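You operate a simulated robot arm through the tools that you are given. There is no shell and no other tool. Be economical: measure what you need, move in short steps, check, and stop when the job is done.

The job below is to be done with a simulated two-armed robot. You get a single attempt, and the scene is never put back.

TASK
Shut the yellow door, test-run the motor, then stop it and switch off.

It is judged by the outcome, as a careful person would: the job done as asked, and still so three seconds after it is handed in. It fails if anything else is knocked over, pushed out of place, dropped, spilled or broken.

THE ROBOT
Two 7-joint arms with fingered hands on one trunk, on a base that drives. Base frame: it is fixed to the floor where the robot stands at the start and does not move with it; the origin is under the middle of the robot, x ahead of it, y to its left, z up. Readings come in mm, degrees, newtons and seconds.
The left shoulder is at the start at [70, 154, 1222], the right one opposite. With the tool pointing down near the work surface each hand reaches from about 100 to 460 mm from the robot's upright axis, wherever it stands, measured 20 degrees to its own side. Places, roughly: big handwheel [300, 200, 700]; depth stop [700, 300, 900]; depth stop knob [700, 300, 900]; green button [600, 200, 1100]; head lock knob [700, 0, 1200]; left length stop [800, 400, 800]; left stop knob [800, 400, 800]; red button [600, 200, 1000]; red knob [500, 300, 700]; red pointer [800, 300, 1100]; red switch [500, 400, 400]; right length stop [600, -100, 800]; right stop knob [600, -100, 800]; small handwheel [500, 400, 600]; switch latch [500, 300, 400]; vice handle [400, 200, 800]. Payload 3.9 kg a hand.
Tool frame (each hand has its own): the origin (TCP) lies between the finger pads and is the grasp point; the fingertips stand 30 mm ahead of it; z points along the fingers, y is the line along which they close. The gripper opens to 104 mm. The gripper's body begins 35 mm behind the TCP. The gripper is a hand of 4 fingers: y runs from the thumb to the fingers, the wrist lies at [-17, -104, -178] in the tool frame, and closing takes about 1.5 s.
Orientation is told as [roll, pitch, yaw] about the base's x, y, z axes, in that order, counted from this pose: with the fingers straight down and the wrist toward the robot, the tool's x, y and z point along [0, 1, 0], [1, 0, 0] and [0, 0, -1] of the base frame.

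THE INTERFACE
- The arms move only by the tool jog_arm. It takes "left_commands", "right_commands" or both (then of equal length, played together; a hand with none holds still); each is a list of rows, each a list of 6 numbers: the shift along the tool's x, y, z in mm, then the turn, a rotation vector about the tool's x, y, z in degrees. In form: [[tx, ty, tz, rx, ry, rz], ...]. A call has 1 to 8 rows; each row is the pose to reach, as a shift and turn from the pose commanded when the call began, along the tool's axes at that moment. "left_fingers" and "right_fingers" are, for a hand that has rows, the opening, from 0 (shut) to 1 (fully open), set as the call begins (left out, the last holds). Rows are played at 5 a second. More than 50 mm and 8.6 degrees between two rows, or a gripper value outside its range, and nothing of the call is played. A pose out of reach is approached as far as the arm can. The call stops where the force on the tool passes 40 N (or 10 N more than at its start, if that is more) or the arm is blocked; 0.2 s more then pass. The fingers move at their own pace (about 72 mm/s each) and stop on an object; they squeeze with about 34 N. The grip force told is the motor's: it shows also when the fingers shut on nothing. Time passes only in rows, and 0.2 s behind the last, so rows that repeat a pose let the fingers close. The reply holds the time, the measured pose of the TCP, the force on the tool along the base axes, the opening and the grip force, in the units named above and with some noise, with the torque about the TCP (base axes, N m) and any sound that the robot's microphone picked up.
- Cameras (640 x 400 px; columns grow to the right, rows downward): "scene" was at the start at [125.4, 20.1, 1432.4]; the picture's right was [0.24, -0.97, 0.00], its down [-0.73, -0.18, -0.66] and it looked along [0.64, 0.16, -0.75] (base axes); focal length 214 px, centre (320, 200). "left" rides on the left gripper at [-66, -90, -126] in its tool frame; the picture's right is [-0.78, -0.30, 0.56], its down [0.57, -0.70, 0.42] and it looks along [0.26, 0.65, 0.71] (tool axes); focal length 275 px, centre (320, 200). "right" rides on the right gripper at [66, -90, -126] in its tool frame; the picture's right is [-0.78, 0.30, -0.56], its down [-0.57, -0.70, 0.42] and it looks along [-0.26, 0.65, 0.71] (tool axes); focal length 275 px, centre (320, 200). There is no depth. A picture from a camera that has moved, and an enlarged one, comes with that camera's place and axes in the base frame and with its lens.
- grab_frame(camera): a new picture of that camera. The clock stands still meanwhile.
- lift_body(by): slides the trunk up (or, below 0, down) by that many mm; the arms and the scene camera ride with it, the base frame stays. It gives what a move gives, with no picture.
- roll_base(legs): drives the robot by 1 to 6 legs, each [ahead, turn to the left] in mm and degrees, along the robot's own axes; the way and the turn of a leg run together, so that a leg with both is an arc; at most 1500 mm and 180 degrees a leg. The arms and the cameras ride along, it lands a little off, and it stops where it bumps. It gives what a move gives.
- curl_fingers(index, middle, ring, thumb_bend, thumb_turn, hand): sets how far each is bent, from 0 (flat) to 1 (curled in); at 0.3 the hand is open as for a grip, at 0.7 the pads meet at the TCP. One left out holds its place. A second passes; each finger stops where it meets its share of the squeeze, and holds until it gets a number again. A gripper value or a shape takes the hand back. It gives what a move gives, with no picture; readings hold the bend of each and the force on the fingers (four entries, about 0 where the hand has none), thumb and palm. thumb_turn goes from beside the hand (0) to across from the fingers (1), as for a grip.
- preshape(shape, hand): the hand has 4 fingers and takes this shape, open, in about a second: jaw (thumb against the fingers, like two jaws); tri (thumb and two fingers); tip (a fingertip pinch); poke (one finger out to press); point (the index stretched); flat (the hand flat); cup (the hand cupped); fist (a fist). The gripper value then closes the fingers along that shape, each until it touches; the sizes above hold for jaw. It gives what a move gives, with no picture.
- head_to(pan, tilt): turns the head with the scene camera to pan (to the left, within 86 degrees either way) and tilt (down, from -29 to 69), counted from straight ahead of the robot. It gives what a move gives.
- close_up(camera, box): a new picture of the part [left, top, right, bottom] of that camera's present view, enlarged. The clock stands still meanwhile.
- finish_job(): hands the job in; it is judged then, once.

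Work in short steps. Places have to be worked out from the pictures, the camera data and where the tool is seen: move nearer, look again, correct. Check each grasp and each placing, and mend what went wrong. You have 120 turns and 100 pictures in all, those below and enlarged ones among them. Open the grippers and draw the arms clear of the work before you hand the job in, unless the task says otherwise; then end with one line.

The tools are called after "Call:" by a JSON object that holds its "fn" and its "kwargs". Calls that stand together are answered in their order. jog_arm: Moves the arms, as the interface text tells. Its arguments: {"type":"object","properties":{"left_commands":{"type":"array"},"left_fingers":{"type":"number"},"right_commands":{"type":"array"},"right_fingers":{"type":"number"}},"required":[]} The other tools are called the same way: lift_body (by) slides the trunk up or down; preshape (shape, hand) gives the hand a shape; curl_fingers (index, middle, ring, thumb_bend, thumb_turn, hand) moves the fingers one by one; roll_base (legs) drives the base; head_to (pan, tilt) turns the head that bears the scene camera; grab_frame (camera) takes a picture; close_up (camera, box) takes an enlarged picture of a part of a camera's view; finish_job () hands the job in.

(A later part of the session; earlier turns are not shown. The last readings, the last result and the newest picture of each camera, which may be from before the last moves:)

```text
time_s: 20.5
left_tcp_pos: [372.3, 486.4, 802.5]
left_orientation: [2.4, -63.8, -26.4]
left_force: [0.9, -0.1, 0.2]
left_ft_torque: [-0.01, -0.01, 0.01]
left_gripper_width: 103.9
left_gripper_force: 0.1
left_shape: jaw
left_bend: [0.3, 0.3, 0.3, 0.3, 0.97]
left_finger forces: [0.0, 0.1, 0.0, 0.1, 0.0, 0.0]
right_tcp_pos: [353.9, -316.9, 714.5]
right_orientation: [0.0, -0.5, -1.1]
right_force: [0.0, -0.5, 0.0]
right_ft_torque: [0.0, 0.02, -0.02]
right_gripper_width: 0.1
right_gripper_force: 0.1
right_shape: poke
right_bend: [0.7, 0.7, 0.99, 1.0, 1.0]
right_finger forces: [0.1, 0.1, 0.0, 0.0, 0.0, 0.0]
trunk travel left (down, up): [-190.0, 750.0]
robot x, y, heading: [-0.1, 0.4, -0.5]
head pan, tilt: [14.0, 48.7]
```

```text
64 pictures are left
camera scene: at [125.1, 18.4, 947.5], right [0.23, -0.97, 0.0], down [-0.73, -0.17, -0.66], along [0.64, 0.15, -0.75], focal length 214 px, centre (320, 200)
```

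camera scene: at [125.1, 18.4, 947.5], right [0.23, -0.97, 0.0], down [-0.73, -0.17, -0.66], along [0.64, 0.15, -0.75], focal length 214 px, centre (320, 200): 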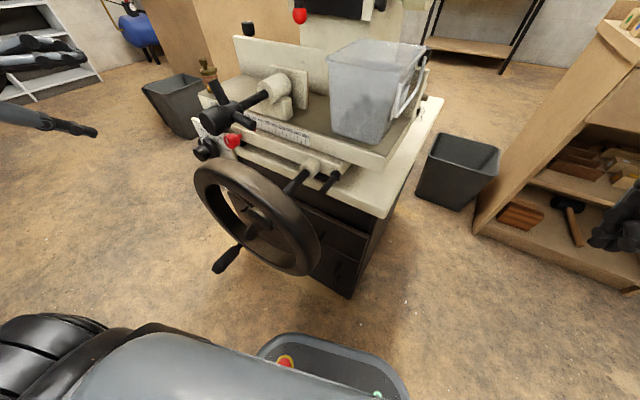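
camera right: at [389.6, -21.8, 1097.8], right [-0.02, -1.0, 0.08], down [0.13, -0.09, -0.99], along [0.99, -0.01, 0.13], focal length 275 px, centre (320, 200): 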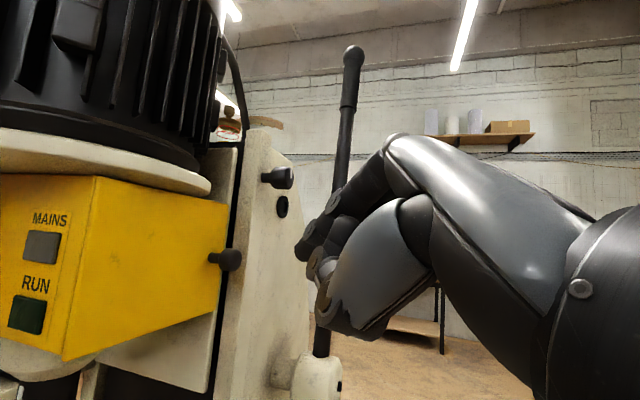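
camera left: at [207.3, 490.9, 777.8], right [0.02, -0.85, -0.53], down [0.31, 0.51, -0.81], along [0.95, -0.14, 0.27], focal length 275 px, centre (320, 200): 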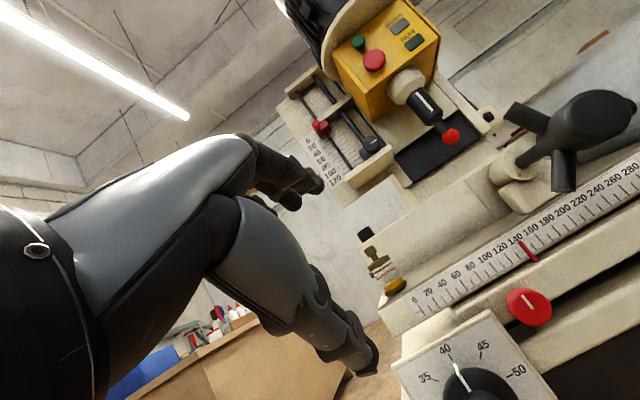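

Lower the remaining way for a view of the switch below the dial.

Call:
{"fn": "lift_body", "kwargs": {"by": -180}}

Call:
{"fn": "grab_frame", "kwargs": {"camera": "left"}}

Call:
{"fn": "head_to", "kwargs": {"pan": 35, "tilt": 35}}

Call:
{"fn": "grab_frame", "kwargs": {"camera": "scene"}}

```text
time_s: 22.5
left_tcp_pos: [371.8, 487.5, 623.9]
left_orientation: [2.4, -63.7, -26.4]
left_force: [-0.2, 0.1, 0.0]
left_ft_torque: [-0.01, -0.01, 0.03]
left_gripper_width: 103.9
left_gripper_force: 0.1
left_shape: jaw
left_bend: [0.3, 0.3, 0.3, 0.3, 0.97]
left_finger forces: [0.0, 0.0, 0.0, 0.0, 0.1, 0.0]
right_tcp_pos: [354.7, -318.0, 535.5]
right_orientation: [0.0, -0.5, -1.1]
right_force: [0.3, 0.6, -0.3]
right_ft_torque: [0.02, 0.0, 0.03]
right_gripper_width: 0.2
right_gripper_force: 0.1
right_shape: poke
right_bend: [0.7, 0.7, 0.99, 1.0, 1.0]
right_finger forces: [0.0, 0.0, 0.0, 0.0, 0.0, 0.0]
trunk travel left (down, up): [-10.0, 930.0]
robot x, y, heading: [-2.2, 0.3, -0.6]
head pan, tilt: [14.0, 48.7]
```

```text
63 pictures are left
camera left: at [207.3, 490.9, 597.8], right [0.02, -0.85, -0.53], down [0.31, 0.51, -0.81], along [0.95, -0.14, 0.27], focal length 275 px, centre (320, 200)
```

left: 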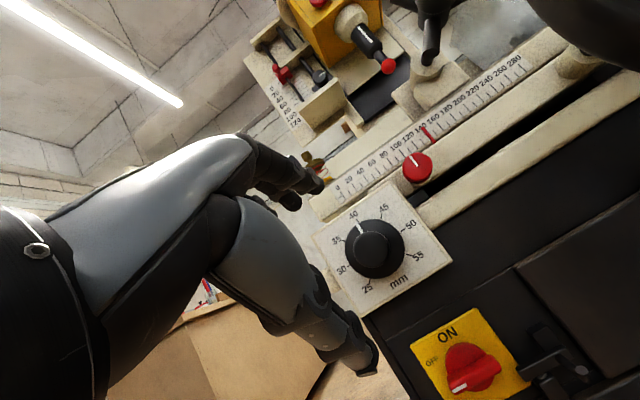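

```text
time_s: 23.3
left_tcp_pos: [370.9, 487.3, 622.6]
left_orientation: [2.4, -63.6, -26.3]
left_force: [-0.3, 0.2, 0.3]
left_ft_torque: [0.01, 0.02, 0.02]
left_gripper_width: 103.8
left_gripper_force: 0.0
left_shape: jaw
left_bend: [0.3, 0.3, 0.3, 0.3, 0.97]
left_finger forces: [0.0, 0.0, 0.1, 0.0, 0.0, 0.0]
right_tcp_pos: [352.8, -317.4, 534.9]
right_orientation: [0.0, -0.5, -1.2]
right_force: [0.3, 0.4, 0.2]
right_ft_torque: [-0.02, 0.04, -0.05]
right_gripper_width: 0.2
right_gripper_force: 0.0
right_shape: poke
right_bend: [0.7, 0.7, 0.99, 1.0, 1.0]
right_finger forces: [0.1, 0.1, 0.0, 0.0, 0.1, 0.1]
trunk travel left (down, up): [-10.0, 930.0]
robot x, y, heading: [-2.9, -1.5, -0.7]
head pan, tilt: [35.0, 35.0]
```

```text
62 pictures are left
camera scene: at [121.8, 49.9, 787.3], right [0.56, -0.83, 0.0], down [-0.47, -0.32, -0.82], along [0.68, 0.46, -0.57], focal length 214 px, centre (320, 200)
```

scene: 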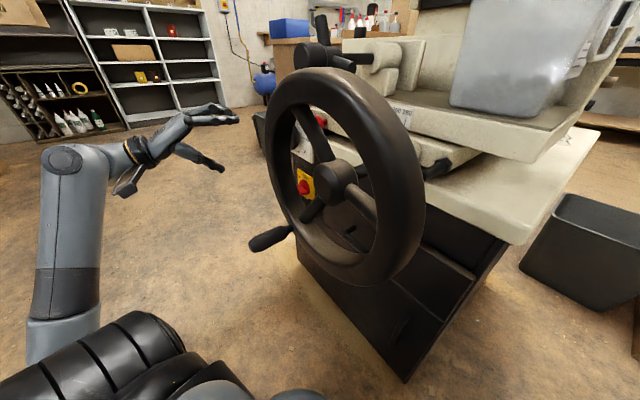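

The rotary switch with its black latch is in view; I enlarge both views.

Call:
{"fn": "close_up", "kwargs": {"camera": "left", "box": [380, 280, 620, 400]}}

Call:
{"fn": "close_up", "kwargs": {"camera": "scene", "box": [270, 130, 400, 250]}}

```text
2.67 times, centred on (500, 340) of left
camera zoom: at [207.3, 490.9, 597.7], right [0.02, -0.85, -0.53], down [0.31, 0.51, -0.81], along [0.95, -0.14, 0.27], focal length 734 px, centre (-160, -173)
```

zoom: 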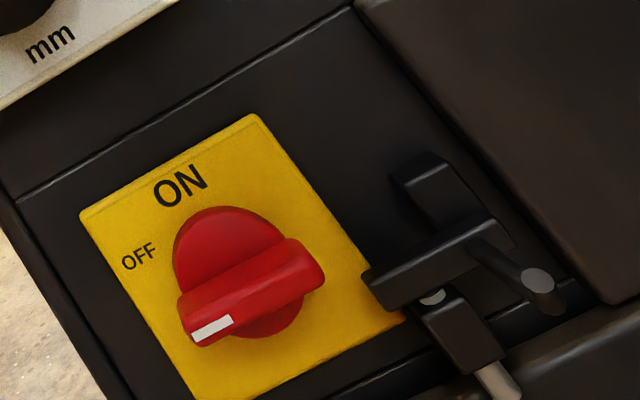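

```text
3.33 times, centred on (335, 190) of scene
camera zoom: at [121.8, 49.9, 787.3], right [0.56, -0.83, 0.0], down [-0.47, -0.32, -0.82], along [0.68, 0.46, -0.57], focal length 715 px, centre (270, 233)
```

zoom: 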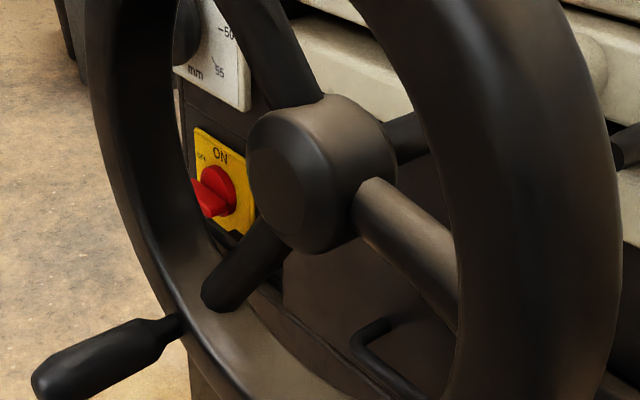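

The switch knob is at about (552,403,446) and the latch about 70 mm right of it, lower. I bring the left hand down and slightly forward for a frontal look.

Call:
{"fn": "jog_arm", "kwargs": {"left_commands": [[-2, -25, 22, 0, 0, 0], [-4, -50, 45, 0, 0, 0], [-6, -75, 67, 0, 0, 0], [-8, -100, 89, 0, 0, 0]]}}

Call:
{"fn": "grab_frame", "kwargs": {"camera": "left"}}

```text
time_s: 24.3
left_tcp_pos: [401.8, 468.8, 492.1]
left_orientation: [2.5, -63.6, -26.5]
left_force: [-0.3, 0.2, 0.9]
left_ft_torque: [-0.01, 0.0, -0.01]
left_gripper_width: 104.0
left_gripper_force: 0.0
left_shape: jaw
left_bend: [0.3, 0.3, 0.3, 0.3, 0.97]
left_finger forces: [0.1, 0.0, 0.0, 0.1, 0.0, 0.0]
right_tcp_pos: [354.0, -318.2, 535.5]
right_orientation: [0.1, -0.4, -1.2]
right_force: [-0.5, 0.1, 0.2]
right_ft_torque: [0.04, 0.01, 0.0]
right_gripper_width: 0.0
right_gripper_force: 0.0
right_shape: poke
right_bend: [0.7, 0.7, 0.99, 1.0, 1.0]
right_finger forces: [0.1, 0.0, 0.0, 0.0, 0.0, 0.1]
trunk travel left (down, up): [-10.0, 930.0]
robot x, y, heading: [3.2, -1.3, -0.6]
head pan, tilt: [35.0, 35.0]
```

```text
59 pictures are left
camera left: at [237.2, 471.4, 467.4], right [0.02, -0.85, -0.53], down [0.3, 0.51, -0.81], along [0.95, -0.14, 0.27], focal length 275 px, centre (320, 200)
```

left: 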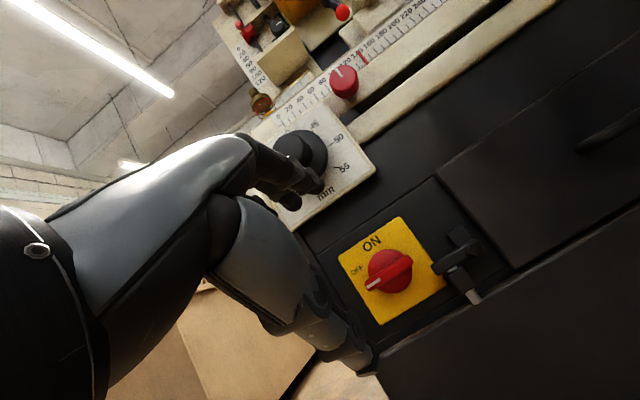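

Call:
{"fn": "close_up", "kwargs": {"camera": "left", "box": [320, 200, 520, 330]}}

```text
3.08 times, centred on (420, 265) of left
camera zoom: at [237.2, 471.4, 467.4], right [0.02, -0.85, -0.53], down [0.3, 0.51, -0.81], along [0.95, -0.14, 0.27], focal length 847 px, centre (12, 0)
```

zoom: 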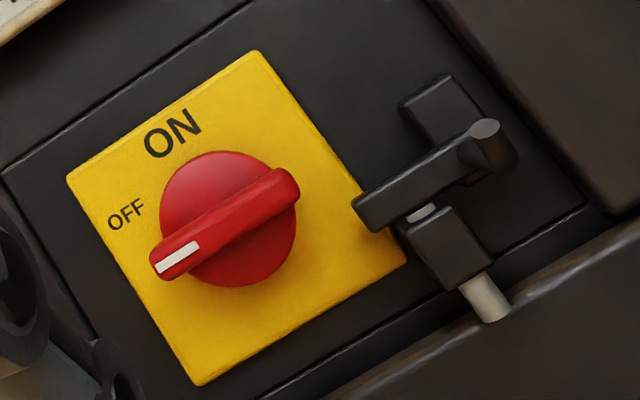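

The latch is a small slide bolt beside the switch that seems not to overlap the knob's handle. I set the left hand to "point" and look where the fingertip lies.

Call:
{"fn": "preshape", "kwargs": {"hand": "left", "shape": "point"}}

Call:
{"fn": "grab_frame", "kwargs": {"camera": "left"}}

Call:
{"fn": "close_up", "kwargs": {"camera": "scene", "box": [60, 60, 340, 260]}}

```text
time_s: 25.2
left_tcp_pos: [401.7, 468.9, 492.3]
left_orientation: [2.4, -63.7, -26.3]
left_force: [0.0, 0.2, -0.3]
left_ft_torque: [-0.01, 0.03, 0.01]
left_gripper_width: 0.1
left_gripper_force: 0.0
left_shape: point
left_bend: [0.2, 1.0, 1.0, 0.99, 0.87]
left_finger forces: [0.0, 0.0, 0.0, 0.0, 0.0, 0.0]
right_tcp_pos: [353.0, -317.3, 535.3]
right_orientation: [0.0, -0.5, -1.1]
right_force: [-0.2, -0.3, 0.3]
right_ft_torque: [0.01, 0.02, 0.0]
right_gripper_width: 0.1
right_gripper_force: 0.1
right_shape: poke
right_bend: [0.7, 0.7, 0.99, 1.0, 1.0]
right_finger forces: [0.0, 0.0, 0.0, 0.0, 0.0, 0.1]
trunk travel left (down, up): [-10.0, 930.0]
robot x, y, heading: [0.7, 1.2, -0.7]
head pan, tilt: [35.0, 35.0]
```

```text
57 pictures are left
camera left: at [237.1, 471.6, 467.8], right [0.02, -0.85, -0.53], down [0.3, 0.51, -0.81], along [0.95, -0.14, 0.27], focal length 275 px, centre (320, 200)
```

left: 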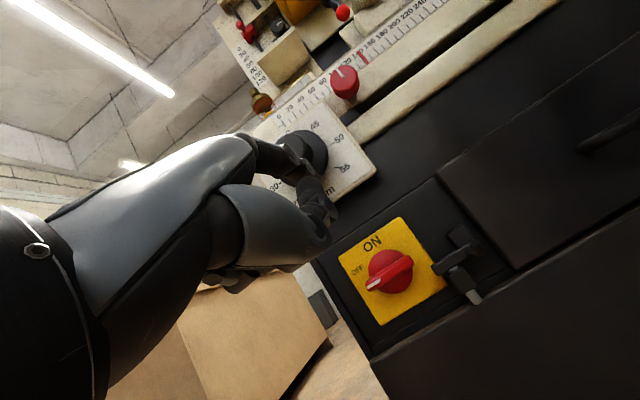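

```text
2.00 times, centred on (200, 160) of scene
camera zoom: at [121.8, 49.9, 787.4], right [0.56, -0.83, 0.0], down [-0.47, -0.32, -0.82], along [0.68, 0.46, -0.57], focal length 429 px, centre (560, 280)
```

zoom: 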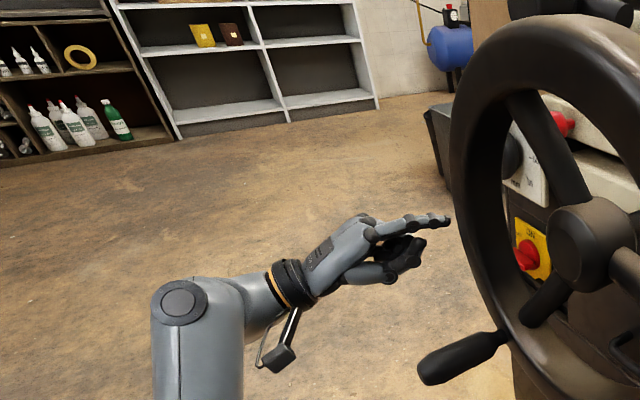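

I zoom on the fingertip in the left camera to triangulate it.

Call:
{"fn": "close_up", "kwargs": {"camera": "left", "box": [220, 110, 380, 270]}}

```text
2.50 times, centred on (300, 190) of left
camera zoom: at [237.1, 471.6, 467.8], right [0.02, -0.85, -0.53], down [0.3, 0.51, -0.81], along [0.95, -0.14, 0.27], focal length 688 px, centre (370, 225)
```

zoom: 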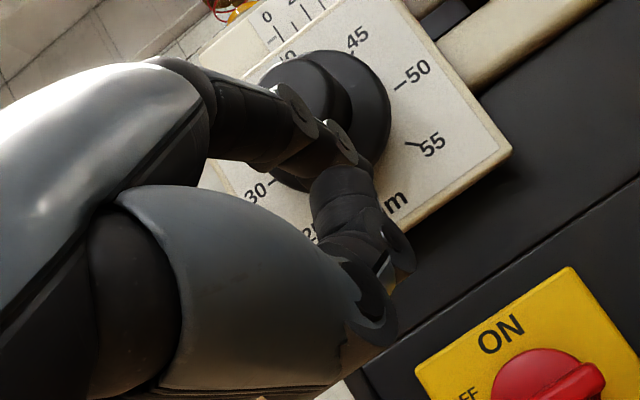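

The index tip is at about (441,435,548), i.e. tool offset [-14,72,19], pointing into the face. I bring it down, then to a stand-off ~30 mm in front of and below the handle's left end.

Call:
{"fn": "jog_arm", "kwargs": {"left_commands": [[-1, -38, 19, 0, 0, 0], [-2, -77, 38, 0, 0, 0], [-3, -116, 57, 0, 0, 0], [11, -104, 82, 0, 0, 0], [25, -92, 107, 0, 0, 0], [39, -80, 132, 0, 0, 0]]}}

Call:
{"fn": "grab_frame", "kwargs": {"camera": "left"}}

Call:
{"fn": "close_up", "kwargs": {"camera": "scene", "box": [160, 120, 400, 300]}}

```text
time_s: 26.6
left_tcp_pos: [495.5, 469.9, 363.0]
left_orientation: [2.6, -63.7, -26.4]
left_force: [0.2, 0.0, 0.7]
left_ft_torque: [0.02, -0.02, 0.0]
left_gripper_width: 0.0
left_gripper_force: 0.0
left_shape: point
left_bend: [0.2, 1.0, 1.0, 1.0, 0.87]
left_finger forces: [0.0, 0.0, 0.1, 0.0, 0.0, 0.1]
right_tcp_pos: [353.5, -316.7, 534.2]
right_orientation: [0.0, -0.6, -1.1]
right_force: [0.0, 0.3, 0.0]
right_ft_torque: [0.01, -0.04, 0.02]
right_gripper_width: 0.0
right_gripper_force: 0.1
right_shape: poke
right_bend: [0.7, 0.7, 0.99, 1.0, 1.0]
right_finger forces: [0.0, 0.0, 0.0, 0.0, 0.0, 0.0]
trunk travel left (down, up): [-10.0, 930.0]
robot x, y, heading: [-2.5, 1.5, -0.5]
head pan, tilt: [35.0, 35.0]
```

```text
54 pictures are left
camera left: at [331.2, 474.6, 338.7], right [0.02, -0.85, -0.53], down [0.3, 0.51, -0.81], along [0.95, -0.14, 0.27], focal length 275 px, centre (320, 200)
```

left: 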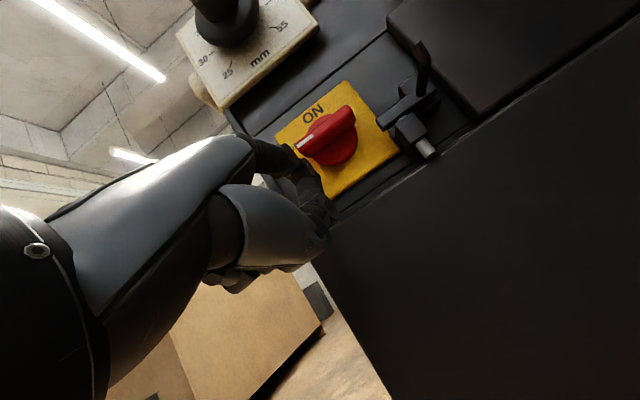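

```text
2.22 times, centred on (280, 210) of scene
camera zoom: at [121.7, 49.9, 787.4], right [0.56, -0.83, 0.0], down [-0.47, -0.32, -0.82], along [0.68, 0.46, -0.57], focal length 477 px, centre (409, 178)
```

zoom: 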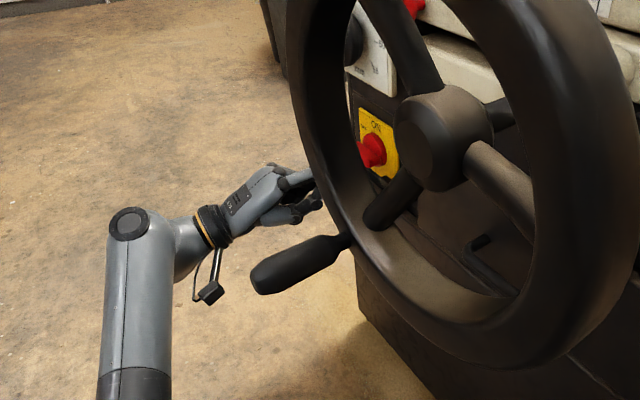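

Standoff is right. I advance 42 mm along the face normal so the tip lies beneath the handle's left end.

Call:
{"fn": "jog_arm", "kwargs": {"left_commands": [[0.7, 6, 12.5, 0, 0, 0], [1.4, 12, 25, 0, 0, 0], [2.2, 18.5, 37.5, 0, 0, 0]]}}

Call:
{"fn": "close_up", "kwargs": {"camera": "left", "box": [220, 60, 460, 240]}}

Call:
{"fn": "close_up", "kwargs": {"camera": "scene", "box": [250, 150, 380, 260]}}

```text
time_s: 27.4
left_tcp_pos: [524.4, 460.9, 363.9]
left_orientation: [2.6, -63.6, -26.3]
left_force: [-9.8, -0.2, 0.1]
left_ft_torque: [-0.01, -0.57, -0.31]
left_gripper_width: 96.1
left_gripper_force: 0.1
left_shape: point
left_bend: [0.2, 1.0, 1.0, 1.0, 0.87]
left_finger forces: [10.6, 0.1, 0.0, 0.0, 0.0, 0.0]
right_tcp_pos: [354.8, -314.6, 535.0]
right_orientation: [0.0, -0.4, -0.7]
right_force: [0.0, 0.2, 0.3]
right_ft_torque: [0.01, 0.01, 0.01]
right_gripper_width: 0.2
right_gripper_force: 0.1
right_shape: poke
right_bend: [0.7, 0.7, 0.99, 1.0, 1.0]
right_finger forces: [0.0, 0.1, 0.0, 0.0, 0.0, 0.0]
trunk travel left (down, up): [-10.0, 930.0]
robot x, y, heading: [-1.6, 0.1, -0.1]
head pan, tilt: [35.0, 35.0]
stopped in row 3 (left hand): the force on the tool passed its limit at 50 N (the readings are from after the stop); the commanded pose is now the measured one
```

```text
2.22 times, centred on (340, 150) of left
camera zoom: at [360.1, 464.1, 339.1], right [0.02, -0.85, -0.53], down [0.3, 0.51, -0.81], along [0.95, -0.14, 0.27], focal length 612 px, centre (276, 311)
```

zoom: 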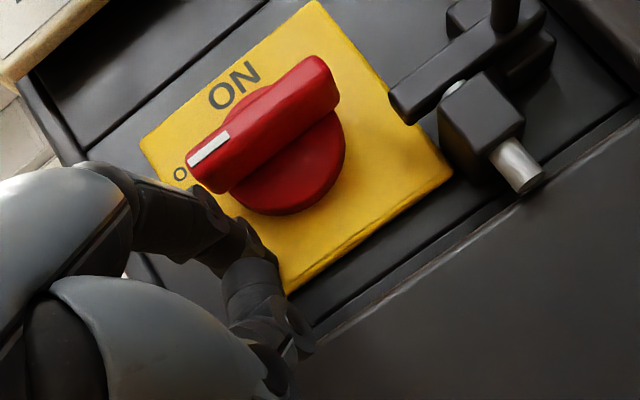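

```text
3.64 times, centred on (315, 205) of scene
camera zoom: at [120.2, 51.2, 787.4], right [0.57, -0.82, 0.0], down [-0.47, -0.33, -0.82], along [0.67, 0.47, -0.57], focal length 780 px, centre (338, 182)
```

zoom: 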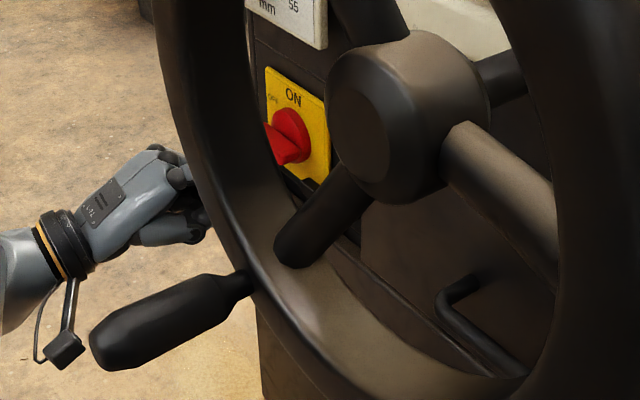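

The fingertip touched the face beside the knob at about the expected spot. I ease back 4 mm and sweep it up to push the handle's left end upward.

Call:
{"fn": "jog_arm", "kwargs": {"left_commands": [[-0.2, -1.8, -3.6, 0, 0, 0], [0.9, 2.7, -5.9, 0, 0, 0], [4, 10, -9.5, 0, 0, 0], [6.2, 16.8, -13.1, 0, 0, 0]]}}

Call:
{"fn": "close_up", "kwargs": {"camera": "left", "box": [220, 60, 460, 240]}}

```text
time_s: 28.4
left_tcp_pos: [524.5, 466.0, 386.3]
left_orientation: [2.5, -63.6, -26.3]
left_force: [-0.4, -0.5, -0.1]
left_ft_torque: [0.04, 0.04, 0.0]
left_gripper_width: 96.1
left_gripper_force: 0.1
left_shape: point
left_bend: [0.2, 1.0, 1.0, 1.0, 0.87]
left_finger forces: [0.1, 0.0, 0.0, 0.0, 0.0, 0.0]
right_tcp_pos: [355.1, -314.8, 534.5]
right_orientation: [0.0, -0.5, -0.8]
right_force: [1.0, -0.5, 0.0]
right_ft_torque: [-0.03, 0.0, -0.01]
right_gripper_width: 0.2
right_gripper_force: 0.0
right_shape: poke
right_bend: [0.7, 0.7, 0.99, 1.0, 1.0]
right_finger forces: [0.0, 0.0, 0.0, 0.0, 0.0, 0.1]
trunk travel left (down, up): [-10.0, 930.0]
robot x, y, heading: [1.2, -2.3, -0.0]
head pan, tilt: [35.0, 35.0]
```

```text
2.22 times, centred on (340, 150) of left
camera zoom: at [359.6, 470.2, 360.2], right [0.02, -0.85, -0.53], down [0.3, 0.51, -0.81], along [0.95, -0.14, 0.27], focal length 612 px, centre (276, 311)
```

zoom: 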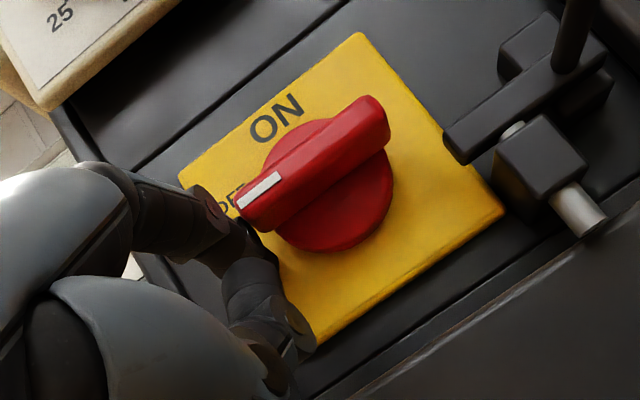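

No contact: the finger is a bit too far left of the handle end. I go down, 11 mm to the right, and sweep up again.

Call:
{"fn": "jog_arm", "kwargs": {"left_commands": [[-0.3, -12, 6, 0, 0, 0], [-0.5, -21.5, 10.6, 0, 0, 0], [-11.5, -21, 11, 0, 0, 0], [-11.3, -12, 6.5, 0, 0, 0], [-9, -3, 2, 0, 0, 0], [-7, 4.5, -2, 0, 0, 0]]}}

Call:
{"fn": "close_up", "kwargs": {"camera": "left", "box": [220, 60, 460, 240]}}

```text
time_s: 29.8
left_tcp_pos: [521.8, 461.7, 388.7]
left_orientation: [2.5, -63.6, -26.2]
left_force: [-0.2, 0.2, -1.4]
left_ft_torque: [0.05, 0.05, 0.0]
left_gripper_width: 96.1
left_gripper_force: 0.0
left_shape: point
left_bend: [0.21, 1.0, 1.0, 1.0, 0.87]
left_finger forces: [2.0, 0.0, 0.0, 0.0, 0.0, 0.1]
right_tcp_pos: [355.9, -315.8, 534.4]
right_orientation: [-0.1, -0.3, -0.8]
right_force: [0.5, 0.4, 0.7]
right_ft_torque: [0.01, -0.01, 0.0]
right_gripper_width: 0.0
right_gripper_force: 0.1
right_shape: poke
right_bend: [0.7, 0.7, 0.99, 1.0, 1.0]
right_finger forces: [0.1, 0.0, 0.1, 0.0, 0.0, 0.0]
trunk travel left (down, up): [-10.0, 930.0]
robot x, y, heading: [-0.6, -2.8, -0.0]
head pan, tilt: [35.0, 35.0]
```

```text
2.22 times, centred on (340, 150) of left
camera zoom: at [356.5, 464.0, 364.3], right [0.02, -0.85, -0.53], down [0.3, 0.51, -0.81], along [0.95, -0.14, 0.27], focal length 612 px, centre (276, 311)
```

zoom: 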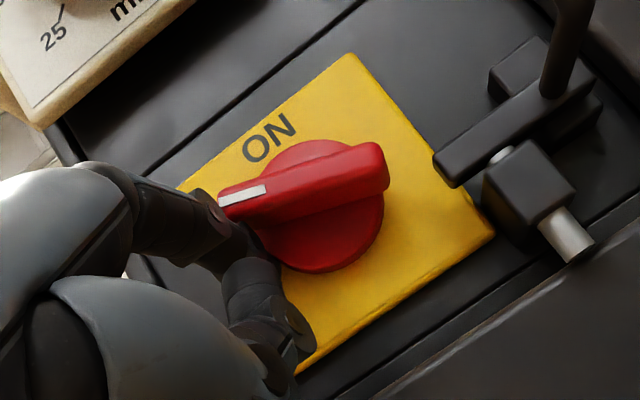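

The handle is turning and isn't blocked by the latch. I continue the arc.

Call:
{"fn": "jog_arm", "kwargs": {"left_commands": [[0.8, 5, -2.5, 0, 0, 0], [1, 10, -5, 0, 0, 0], [0, 15, -7.3, 0, 0, 0], [-2, 19.8, -9.6, 0, 0, 0], [-6.4, 26.3, -12.6, 0, 0, 0]]}}

Call:
{"fn": "close_up", "kwargs": {"camera": "left", "box": [220, 60, 460, 240]}}

```text
time_s: 31.0
left_tcp_pos: [520.0, 455.2, 417.4]
left_orientation: [2.5, -63.6, -26.3]
left_force: [0.5, -1.1, -0.4]
left_ft_torque: [-0.03, -0.01, -0.02]
left_gripper_width: 96.1
left_gripper_force: 0.0
left_shape: point
left_bend: [0.2, 1.0, 1.0, 1.0, 0.87]
left_finger forces: [0.0, 0.0, 0.0, 0.0, 0.0, 0.0]
right_tcp_pos: [355.6, -315.3, 535.2]
right_orientation: [0.0, -0.5, -0.8]
right_force: [0.3, 0.0, 0.3]
right_ft_torque: [0.01, 0.04, 0.01]
right_gripper_width: 0.0
right_gripper_force: 0.0
right_shape: poke
right_bend: [0.7, 0.7, 0.99, 1.0, 1.0]
right_finger forces: [0.1, 0.0, 0.0, 0.1, 0.1, 0.1]
trunk travel left (down, up): [-10.0, 930.0]
robot x, y, heading: [-4.1, -0.2, -0.3]
head pan, tilt: [35.0, 35.0]
```

```text
2.22 times, centred on (340, 150) of left
camera zoom: at [354.6, 457.4, 393.9], right [0.02, -0.85, -0.53], down [0.3, 0.51, -0.81], along [0.95, -0.14, 0.27], focal length 612 px, centre (276, 311)
```

zoom: 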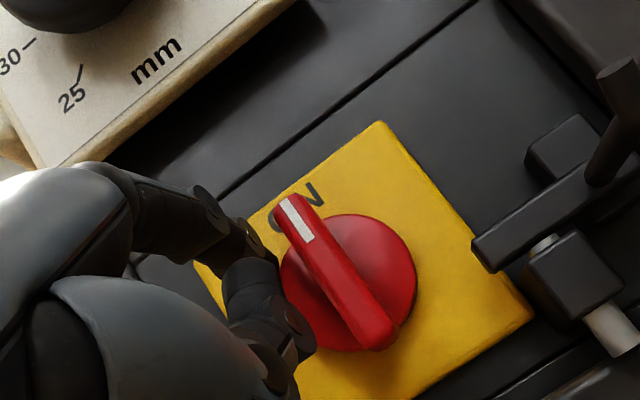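

The switch now points at ON. I withdraw the finger and check the MAINS lamp.

Call:
{"fn": "jog_arm", "kwargs": {"left_commands": [[0, -9, -18, 0, 0, 0], [3, -18, -36, 0, 0, 0], [6, -27, -54, 0, 0, 0], [10, -40, -90, 0, 0, 0]]}}

Call:
{"fn": "head_to", "kwargs": {"pan": 18, "tilt": -15}}

Call:
{"fn": "grab_frame", "kwargs": {"camera": "scene"}}

Call:
{"fn": "grab_frame", "kwargs": {"camera": "left"}}

```text
time_s: 32.0
left_tcp_pos: [431.5, 504.6, 423.2]
left_orientation: [2.6, -63.7, -26.3]
left_force: [0.5, 0.5, -1.3]
left_ft_torque: [0.02, -0.03, -0.03]
left_gripper_width: 95.9
left_gripper_force: 0.0
left_shape: point
left_bend: [0.2, 1.0, 1.0, 1.0, 0.87]
left_finger forces: [0.0, 0.0, 0.1, 0.0, 0.0, 0.0]
right_tcp_pos: [356.4, -316.3, 533.7]
right_orientation: [0.0, -0.3, -0.8]
right_force: [-0.7, -0.1, -0.2]
right_ft_torque: [0.01, 0.02, -0.02]
right_gripper_width: 0.2
right_gripper_force: 0.0
right_shape: poke
right_bend: [0.7, 0.7, 0.99, 1.0, 1.0]
right_finger forces: [0.0, 0.0, 0.0, 0.0, 0.1, 0.0]
trunk travel left (down, up): [-10.0, 930.0]
robot x, y, heading: [1.5, -0.8, 0.0]
head pan, tilt: [35.0, 35.0]
```

```text
time_s: 33.2
left_tcp_pos: [431.5, 503.7, 423.6]
left_orientation: [2.6, -63.7, -26.3]
left_force: [0.4, 0.0, 0.6]
left_ft_torque: [-0.03, -0.02, -0.03]
left_gripper_width: 96.5
left_gripper_force: 0.1
left_shape: point
left_bend: [0.2, 1.0, 1.0, 1.0, 0.87]
left_finger forces: [0.0, 0.0, 0.0, 0.0, 0.1, 0.0]
right_tcp_pos: [354.5, -314.4, 534.4]
right_orientation: [-0.1, -0.4, -0.9]
right_force: [-0.1, 0.5, -0.1]
right_ft_torque: [-0.01, -0.01, 0.02]
right_gripper_width: 0.0
right_gripper_force: 0.0
right_shape: poke
right_bend: [0.7, 0.7, 0.99, 1.0, 1.0]
right_finger forces: [0.0, 0.0, 0.0, 0.0, 0.0, 0.0]
trunk travel left (down, up): [-10.0, 930.0]
robot x, y, heading: [0.6, -4.1, -0.0]
head pan, tilt: [18.0, -15.0]
```

```text
47 pictures are left
camera scene: at [125.1, 25.2, 865.9], right [0.31, -0.95, 0.0], down [0.25, 0.08, -0.97], along [0.92, 0.29, 0.26], focal length 214 px, centre (320, 200)
```

scene: 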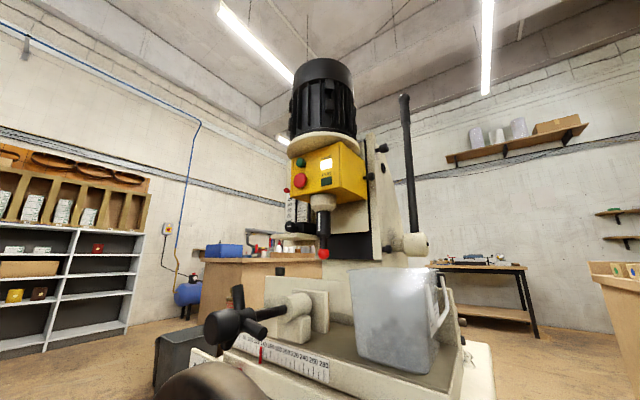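

```text
46 pictures are left
camera left: at [267.9, 507.5, 398.6], right [0.02, -0.85, -0.53], down [0.3, 0.51, -0.81], along [0.95, -0.14, 0.27], focal length 275 px, centre (320, 200)
```

left: 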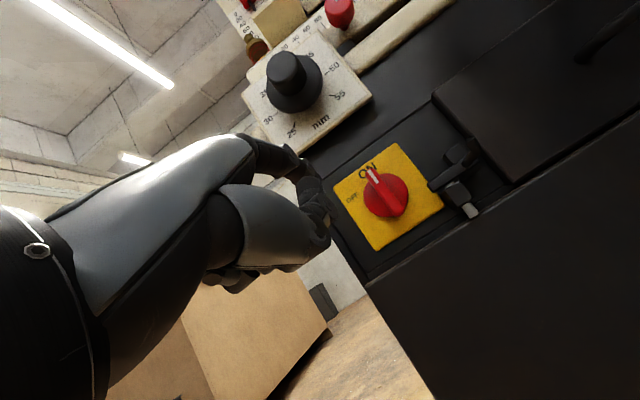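

MAINS is lit. I raise the trunk in two steps to bring the left index to button height.

Call:
{"fn": "lift_body", "kwargs": {"by": 400}}

Call:
{"fn": "lift_body", "kwargs": {"by": 221}}

Call:
{"fn": "head_to", "kwargs": {"pan": 20, "tilt": 30}}

Call:
{"fn": "grab_frame", "kwargs": {"camera": "left"}}

Call:
{"fn": "grab_frame", "kwargs": {"camera": "scene"}}

```text
time_s: 37.0
left_tcp_pos: [432.8, 504.7, 823.2]
left_orientation: [2.7, -63.6, -26.4]
left_force: [0.1, 0.2, 0.0]
left_ft_torque: [0.0, -0.01, -0.04]
left_gripper_width: 96.0
left_gripper_force: 0.2
left_shape: point
left_bend: [0.2, 1.0, 1.0, 1.0, 0.87]
left_finger forces: [0.0, 0.0, 0.0, 0.1, 0.0, 0.0]
right_tcp_pos: [354.3, -314.9, 933.8]
right_orientation: [0.1, -0.3, -0.7]
right_force: [-0.1, 0.6, 0.1]
right_ft_torque: [-0.01, -0.07, -0.03]
right_gripper_width: 0.0
right_gripper_force: 0.0
right_shape: poke
right_bend: [0.7, 0.7, 0.99, 1.0, 1.0]
right_finger forces: [0.0, 0.0, 0.0, 0.1, 0.0, 0.0]
trunk travel left (down, up): [-410.0, 530.0]
robot x, y, heading: [1.3, 0.8, -0.3]
head pan, tilt: [18.0, -15.0]
```

```text
time_s: 39.4
left_tcp_pos: [432.5, 504.2, 1045.2]
left_orientation: [2.5, -63.6, -26.3]
left_force: [-0.3, 0.1, -0.3]
left_ft_torque: [0.0, -0.02, -0.03]
left_gripper_width: 96.2
left_gripper_force: 0.1
left_shape: point
left_bend: [0.2, 1.0, 1.0, 1.0, 0.87]
left_finger forces: [0.0, 0.0, 0.1, 0.0, 0.0, 0.1]
right_tcp_pos: [355.4, -314.4, 1155.4]
right_orientation: [-0.1, -0.4, -0.8]
right_force: [-0.2, -0.1, 0.1]
right_ft_torque: [0.0, 0.03, 0.0]
right_gripper_width: 0.0
right_gripper_force: 0.1
right_shape: poke
right_bend: [0.7, 0.7, 0.99, 1.0, 1.0]
right_finger forces: [0.1, 0.0, 0.0, 0.0, 0.1, 0.0]
trunk travel left (down, up): [-631.0, 309.0]
robot x, y, heading: [-1.3, -0.3, -0.2]
head pan, tilt: [18.0, -15.0]
```

```text
time_s: 40.5
left_tcp_pos: [432.5, 504.4, 1045.2]
left_orientation: [2.6, -63.6, -26.3]
left_force: [-0.2, -0.1, -0.8]
left_ft_torque: [-0.02, 0.0, -0.03]
left_gripper_width: 96.0
left_gripper_force: 0.1
left_shape: point
left_bend: [0.2, 1.0, 1.0, 1.0, 0.87]
left_finger forces: [0.0, 0.1, 0.0, 0.0, 0.1, 0.0]
right_tcp_pos: [354.8, -316.0, 1154.8]
right_orientation: [0.0, -0.5, -0.7]
right_force: [-0.8, -1.0, -0.3]
right_ft_torque: [0.02, 0.01, 0.0]
right_gripper_width: 0.0
right_gripper_force: 0.1
right_shape: poke
right_bend: [0.7, 0.7, 0.99, 1.0, 1.0]
right_finger forces: [0.0, 0.0, 0.0, 0.0, 0.0, 0.1]
trunk travel left (down, up): [-631.0, 309.0]
robot x, y, heading: [-0.9, -1.3, -0.3]
head pan, tilt: [20.0, 30.0]
```

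```text
45 pictures are left
camera left: at [267.7, 507.6, 1019.7], right [0.02, -0.85, -0.53], down [0.3, 0.51, -0.81], along [0.95, -0.14, 0.27], focal length 275 px, centre (320, 200)
```

left: 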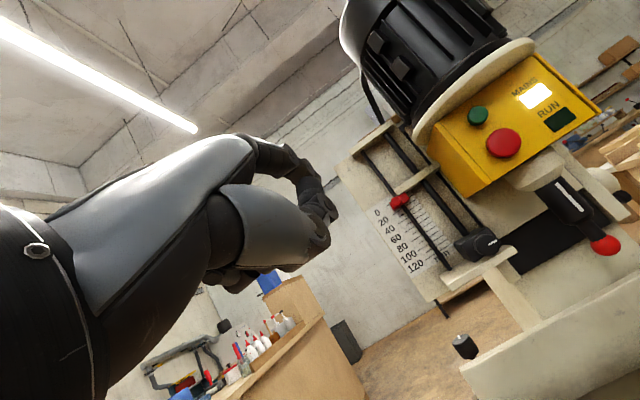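

```text
44 pictures are left
camera scene: at [133.7, 31.2, 1416.2], right [0.34, -0.94, 0.0], down [-0.47, -0.17, -0.87], along [0.82, 0.29, -0.5], focal length 214 px, centre (320, 200)
```

scene: 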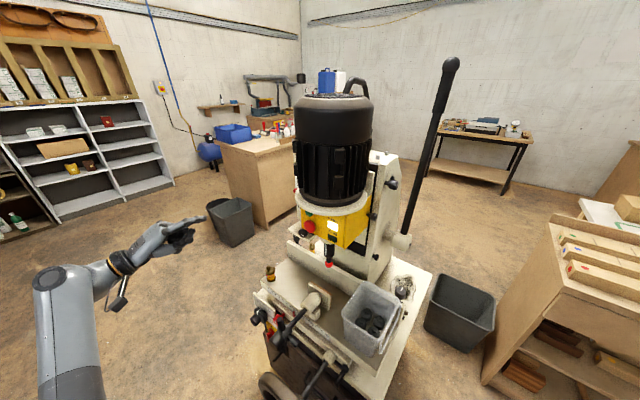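

Triangulation puts the green button at about (588,221,1100) and red at (588,221,1051); the fingertip is at (471,468,1101). I move it to 50 mm in front of the green button.

Call:
{"fn": "jog_arm", "kwargs": {"left_commands": [[-30, 12, 23, 0, 0, 0], [-60, 24, 47, 0, 0, 0], [-90, 36, 70, 0, 0, 0], [-120, 48, 93, 0, 0, 0], [-150, 60, 117, 0, 0, 0], [-180, 72, 140, 0, 0, 0]]}}

Call:
{"fn": "grab_frame", "kwargs": {"camera": "left"}}

Call:
{"fn": "close_up", "kwargs": {"camera": "scene", "box": [240, 150, 420, 280]}}

```text
time_s: 41.9
left_tcp_pos: [503.8, 275.2, 1044.5]
left_orientation: [2.6, -63.6, -26.2]
left_force: [0.0, 0.6, 0.3]
left_ft_torque: [0.05, -0.02, 0.05]
left_gripper_width: 96.2
left_gripper_force: 0.1
left_shape: point
left_bend: [0.2, 1.0, 1.0, 1.0, 0.87]
left_finger forces: [0.0, 0.0, 0.0, 0.0, 0.0, 0.1]
right_tcp_pos: [356.3, -316.1, 1155.8]
right_orientation: [0.1, -0.5, -0.7]
right_force: [-0.2, -0.3, 0.7]
right_ft_torque: [-0.02, -0.01, 0.0]
right_gripper_width: 0.0
right_gripper_force: 0.0
right_shape: poke
right_bend: [0.7, 0.7, 0.99, 1.0, 1.0]
right_finger forces: [0.0, 0.2, 0.1, 0.0, 0.1, 0.0]
trunk travel left (down, up): [-631.0, 309.0]
robot x, y, heading: [0.4, 1.8, -0.3]
head pan, tilt: [20.0, 30.0]
```

```text
43 pictures are left
camera left: at [338.8, 277.3, 1018.9], right [0.02, -0.85, -0.53], down [0.3, 0.51, -0.81], along [0.95, -0.14, 0.27], focal length 275 px, centre (320, 200)
```

left: 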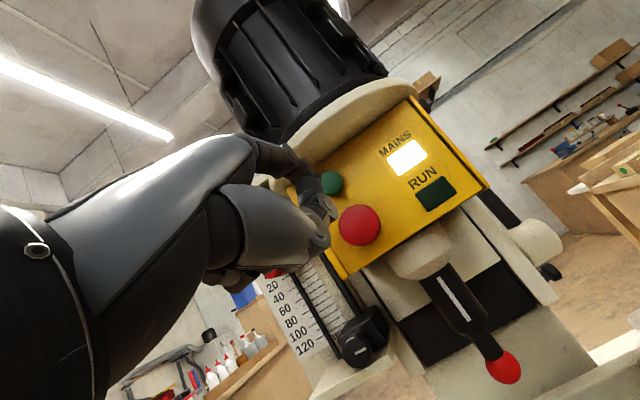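

```text
3.08 times, centred on (330, 215) of scene
camera zoom: at [133.8, 30.1, 1416.2], right [0.34, -0.94, 0.0], down [-0.47, -0.17, -0.87], along [0.81, 0.29, -0.5], focal length 660 px, centre (289, 154)
```

zoom: 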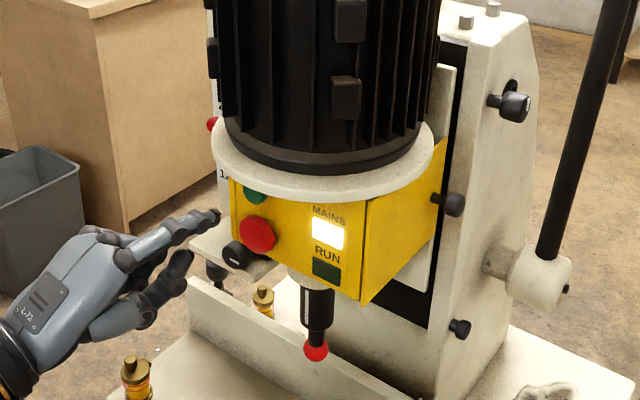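

The tip lines up with the green button. I advance along the face normal and press, watching the force.

Call:
{"fn": "jog_arm", "kwargs": {"left_commands": [[1, 6.5, 19, 0, 0, 0], [2, 13, 33.5, 0, 0, 0], [2.4, 17.5, 42, 0, 0, 0], [2.7, 20, 47.5, 0, 0, 0], [3, 22.5, 52.5, 0, 0, 0]]}}

Call:
{"fn": "grab_frame", "kwargs": {"camera": "left"}}

Call:
{"fn": "close_up", "kwargs": {"camera": "scene", "box": [240, 150, 420, 280]}}

```text
time_s: 43.3
left_tcp_pos: [547.2, 258.4, 1047.0]
left_orientation: [3.0, -64.3, -26.3]
left_force: [-37.9, 9.1, 2.1]
left_ft_torque: [-0.49, -1.8, -0.73]
left_gripper_width: 96.0
left_gripper_force: 0.1
left_shape: point
left_bend: [0.21, 1.0, 1.0, 1.0, 0.87]
left_finger forces: [38.8, 0.0, 0.0, 0.1, 0.0, 0.0]
right_tcp_pos: [346.5, -313.3, 1157.8]
right_orientation: [0.0, -0.8, -0.7]
right_force: [-0.2, -0.3, -1.1]
right_ft_torque: [0.02, 0.0, 0.01]
right_gripper_width: 0.0
right_gripper_force: 0.1
right_shape: poke
right_bend: [0.7, 0.7, 0.99, 1.0, 1.0]
right_finger forces: [0.0, 0.1, 0.0, 0.1, 0.0, 0.0]
trunk travel left (down, up): [-631.0, 309.0]
robot x, y, heading: [-1.6, 1.7, 0.4]
head pan, tilt: [20.0, 30.0]
heard: click
stopped in row 5 (left hand): the force on the tool passed its limit at 42 N (the readings are from after the stop); the commanded pose is now the measured one
```

```text
41 pictures are left
camera left: at [382.5, 261.0, 1019.1], right [0.04, -0.85, -0.53], down [0.31, 0.51, -0.8], along [0.95, -0.13, 0.28], focal length 275 px, centre (320, 200)
```

left: 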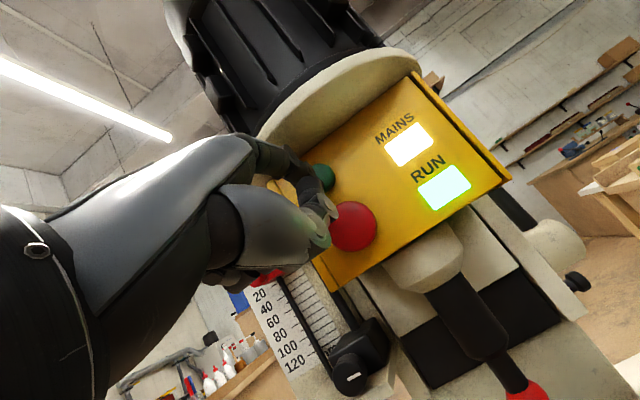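

```text
3.08 times, centred on (330, 215) of scene
camera zoom: at [123.1, 34.0, 1417.0], right [0.35, -0.94, 0.0], down [-0.46, -0.18, -0.87], along [0.81, 0.3, -0.49], focal length 660 px, centre (289, 154)
```

zoom: 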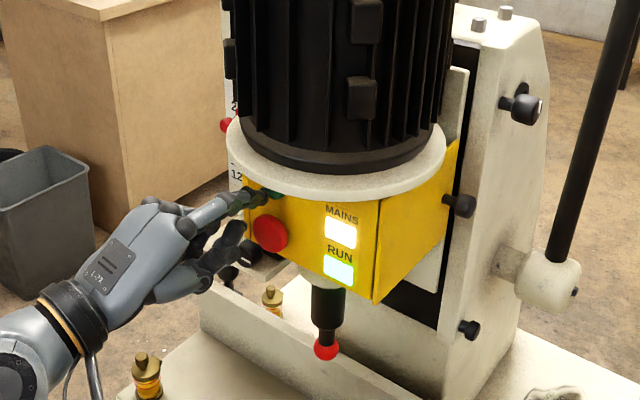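

RUN is lit. I back off 45 mm and let the motor run a few seconds.

Call:
{"fn": "jog_arm", "kwargs": {"left_commands": [[-1.2, -10, -20, 0, 0, 0], [-2.4, -20, -40, 0, 0, 0], [-2.4, -20, -40, 0, 0, 0], [-2.4, -20, -40, 0, 0, 0], [-2.4, -20, -40, 0, 0, 0], [-2.4, -20, -40, 0, 0, 0], [-2.4, -20, -40, 0, 0, 0], [-2.4, -20, -40, 0, 0, 0]]}}

Call:
{"fn": "jog_arm", "kwargs": {"left_commands": [[0, 0, 0, 0, 0, 0], [0, 0, 0, 0, 0, 0], [0, 0, 0, 0, 0, 0], [0, 0, 0, 0, 0, 0], [0, 0, 0, 0, 0, 0], [0, -15, 7, 0, 0, 0], [-0.5, -30, 14, 0, 0, 0], [-1, -44, 22, 0, 0, 0]]}}

Call:
{"fn": "grab_frame", "kwargs": {"camera": "left"}}

Call:
{"fn": "close_up", "kwargs": {"camera": "scene", "box": [240, 150, 420, 280]}}

```text
time_s: 45.1
left_tcp_pos: [512.7, 271.0, 1040.9]
left_orientation: [2.6, -63.8, -26.1]
left_force: [0.0, 0.0, 0.2]
left_ft_torque: [0.05, 0.01, -0.01]
left_gripper_width: 96.0
left_gripper_force: 0.1
left_shape: point
left_bend: [0.2, 1.0, 1.0, 1.0, 0.87]
left_finger forces: [0.1, 0.0, 0.0, 0.0, 0.0, 0.0]
right_tcp_pos: [354.4, -316.3, 1156.4]
right_orientation: [0.1, -0.4, -0.8]
right_force: [0.1, 0.8, 0.0]
right_ft_torque: [-0.02, -0.05, -0.03]
right_gripper_width: 0.0
right_gripper_force: 0.1
right_shape: poke
right_bend: [0.7, 0.7, 0.99, 1.0, 1.0]
right_finger forces: [0.1, 0.0, 0.1, 0.0, 0.0, 0.1]
trunk travel left (down, up): [-631.0, 309.0]
robot x, y, heading: [-4.7, 0.1, 0.3]
head pan, tilt: [20.0, 30.0]
```

```text
time_s: 46.9
left_tcp_pos: [514.5, 271.9, 991.5]
left_orientation: [2.7, -63.7, -26.4]
left_force: [-0.8, -0.1, 0.7]
left_ft_torque: [0.01, 0.05, 0.0]
left_gripper_width: 96.0
left_gripper_force: 0.1
left_shape: point
left_bend: [0.2, 1.0, 1.0, 1.0, 0.87]
left_finger forces: [0.0, 0.0, 0.0, 0.0, 0.0, 0.0]
right_tcp_pos: [354.5, -314.9, 1154.6]
right_orientation: [0.1, -0.5, -0.8]
right_force: [0.2, 0.2, 0.5]
right_ft_torque: [0.0, 0.02, 0.05]
right_gripper_width: 0.0
right_gripper_force: 0.1
right_shape: poke
right_bend: [0.7, 0.7, 0.99, 1.0, 1.0]
right_finger forces: [0.0, 0.0, 0.1, 0.0, 0.0, 0.0]
trunk travel left (down, up): [-631.0, 309.0]
robot x, y, heading: [-5.9, -1.6, -0.0]
head pan, tilt: [20.0, 30.0]
```

```text
39 pictures are left
camera left: at [349.0, 275.0, 966.2], right [0.03, -0.85, -0.53], down [0.3, 0.51, -0.8], along [0.95, -0.14, 0.27], focal length 275 px, centre (320, 200)
```

left: 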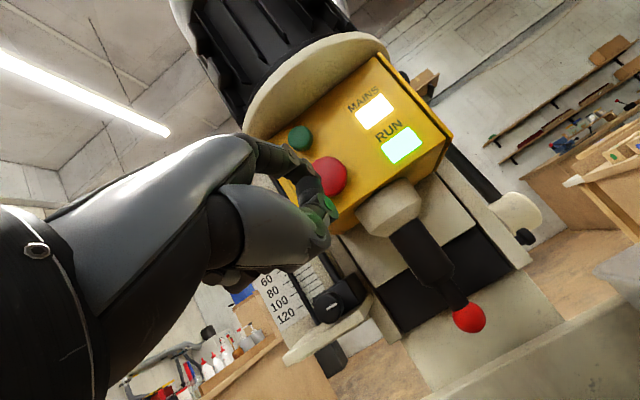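

```text
3.08 times, centred on (330, 215) of scene
camera zoom: at [133.0, 31.8, 1416.2], right [0.34, -0.94, 0.0], down [-0.47, -0.17, -0.87], along [0.81, 0.3, -0.5], focal length 660 px, centre (289, 154)
```

zoom: 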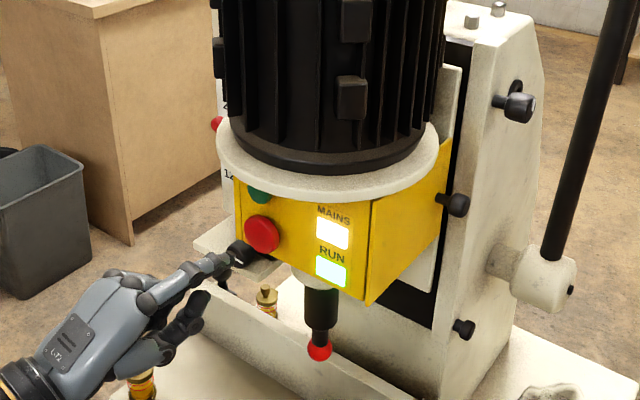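

Still running well after ~4 s. I wait one more second, then press the red button.

Call:
{"fn": "jog_arm", "kwargs": {"left_commands": [[0, 0, 0, 0, 0, 0], [0, 0, 0, 0, 0, 0], [0, 0, 0, 0, 0, 0], [0.8, 7, 14, 0, 0, 0], [1.5, 12.5, 25.5, 0, 0, 0], [1.8, 15.5, 31, 0, 0, 0], [2.2, 18, 36.5, 0, 0, 0], [2.5, 21, 42, 0, 0, 0]]}}

Call:
{"fn": "close_up", "kwargs": {"camera": "scene", "box": [240, 150, 420, 280]}}

```text
time_s: 48.6
left_tcp_pos: [546.4, 259.6, 995.7]
left_orientation: [2.7, -64.0, -26.2]
left_force: [-39.6, 7.6, 1.3]
left_ft_torque: [-0.4, -1.95, -0.81]
left_gripper_width: 96.0
left_gripper_force: 0.1
left_shape: point
left_bend: [0.2, 1.0, 1.0, 1.0, 0.87]
left_finger forces: [39.6, 0.0, 0.0, 0.0, 0.0, 0.0]
right_tcp_pos: [348.0, -313.7, 1158.9]
right_orientation: [0.0, -0.7, -0.6]
right_force: [0.3, -0.2, -0.5]
right_ft_torque: [0.06, 0.0, 0.0]
right_gripper_width: 0.1
right_gripper_force: 0.1
right_shape: poke
right_bend: [0.7, 0.7, 0.99, 1.0, 1.0]
right_finger forces: [0.0, 0.1, 0.0, 0.1, 0.1, 0.1]
trunk travel left (down, up): [-631.0, 309.0]
robot x, y, heading: [-6.6, 1.5, 0.6]
head pan, tilt: [20.0, 30.0]
heard: click
stopped in row 8 (left hand): the force on the tool passed its limit at 43 N (the readings are from after the stop); the commanded pose is now the measured one
```

```text
3.08 times, centred on (330, 215) of scene
camera zoom: at [123.1, 34.7, 1417.0], right [0.35, -0.94, 0.0], down [-0.46, -0.18, -0.87], along [0.81, 0.31, -0.5], focal length 660 px, centre (289, 154)
```

zoom: 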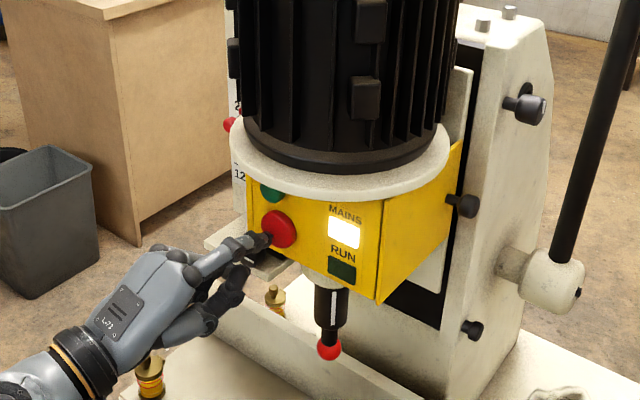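

RUN is off; motor stopped. I withdraw the finger and swing the left hand out to the left again, then lower to the switch.

Call:
{"fn": "jog_arm", "kwargs": {"left_commands": [[-1.2, -10, -20, 0, 0, 0], [-2.4, -20, -40, 0, 0, 0], [28, -32, -64, 0, 0, 0], [58, -44, -88, 0, 0, 0], [88, -57, -112, 0, 0, 0], [117, -69, -135, 0, 0, 0], [146, -81, -158, 0, 0, 0], [175, -93, -181, 0, 0, 0]]}}

Call:
{"fn": "grab_frame", "kwargs": {"camera": "left"}}

```text
time_s: 50.4
left_tcp_pos: [438.7, 499.6, 992.3]
left_orientation: [2.6, -63.8, -25.9]
left_force: [-0.2, -0.3, -0.6]
left_ft_torque: [0.0, 0.0, -0.02]
left_gripper_width: 95.8
left_gripper_force: 0.1
left_shape: point
left_bend: [0.2, 1.0, 1.0, 1.0, 0.87]
left_finger forces: [0.1, 0.0, 0.0, 0.0, 0.0, 0.1]
right_tcp_pos: [355.9, -314.1, 1156.2]
right_orientation: [0.0, -0.4, -0.7]
right_force: [0.1, -0.1, 0.9]
right_ft_torque: [0.01, 0.0, -0.01]
right_gripper_width: 0.0
right_gripper_force: 0.0
right_shape: poke
right_bend: [0.7, 0.7, 0.99, 1.0, 1.0]
right_finger forces: [0.0, 0.0, 0.1, 0.0, 0.1, 0.0]
trunk travel left (down, up): [-631.0, 309.0]
robot x, y, heading: [1.2, 0.2, 0.2]
head pan, tilt: [20.0, 30.0]
```

```text
36 pictures are left
camera left: at [273.2, 502.7, 966.4], right [0.03, -0.85, -0.53], down [0.3, 0.51, -0.81], along [0.95, -0.14, 0.27], focal length 275 px, centre (320, 200)
```

left: 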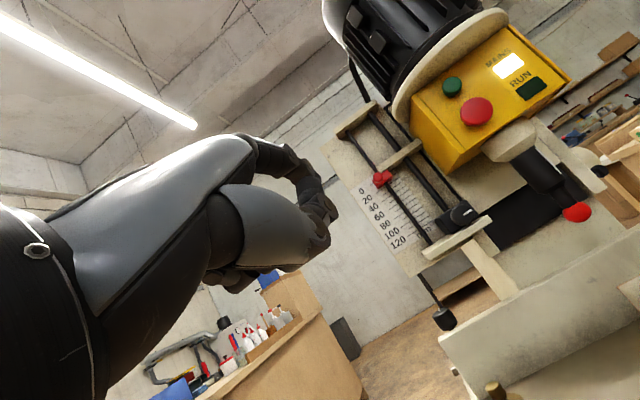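

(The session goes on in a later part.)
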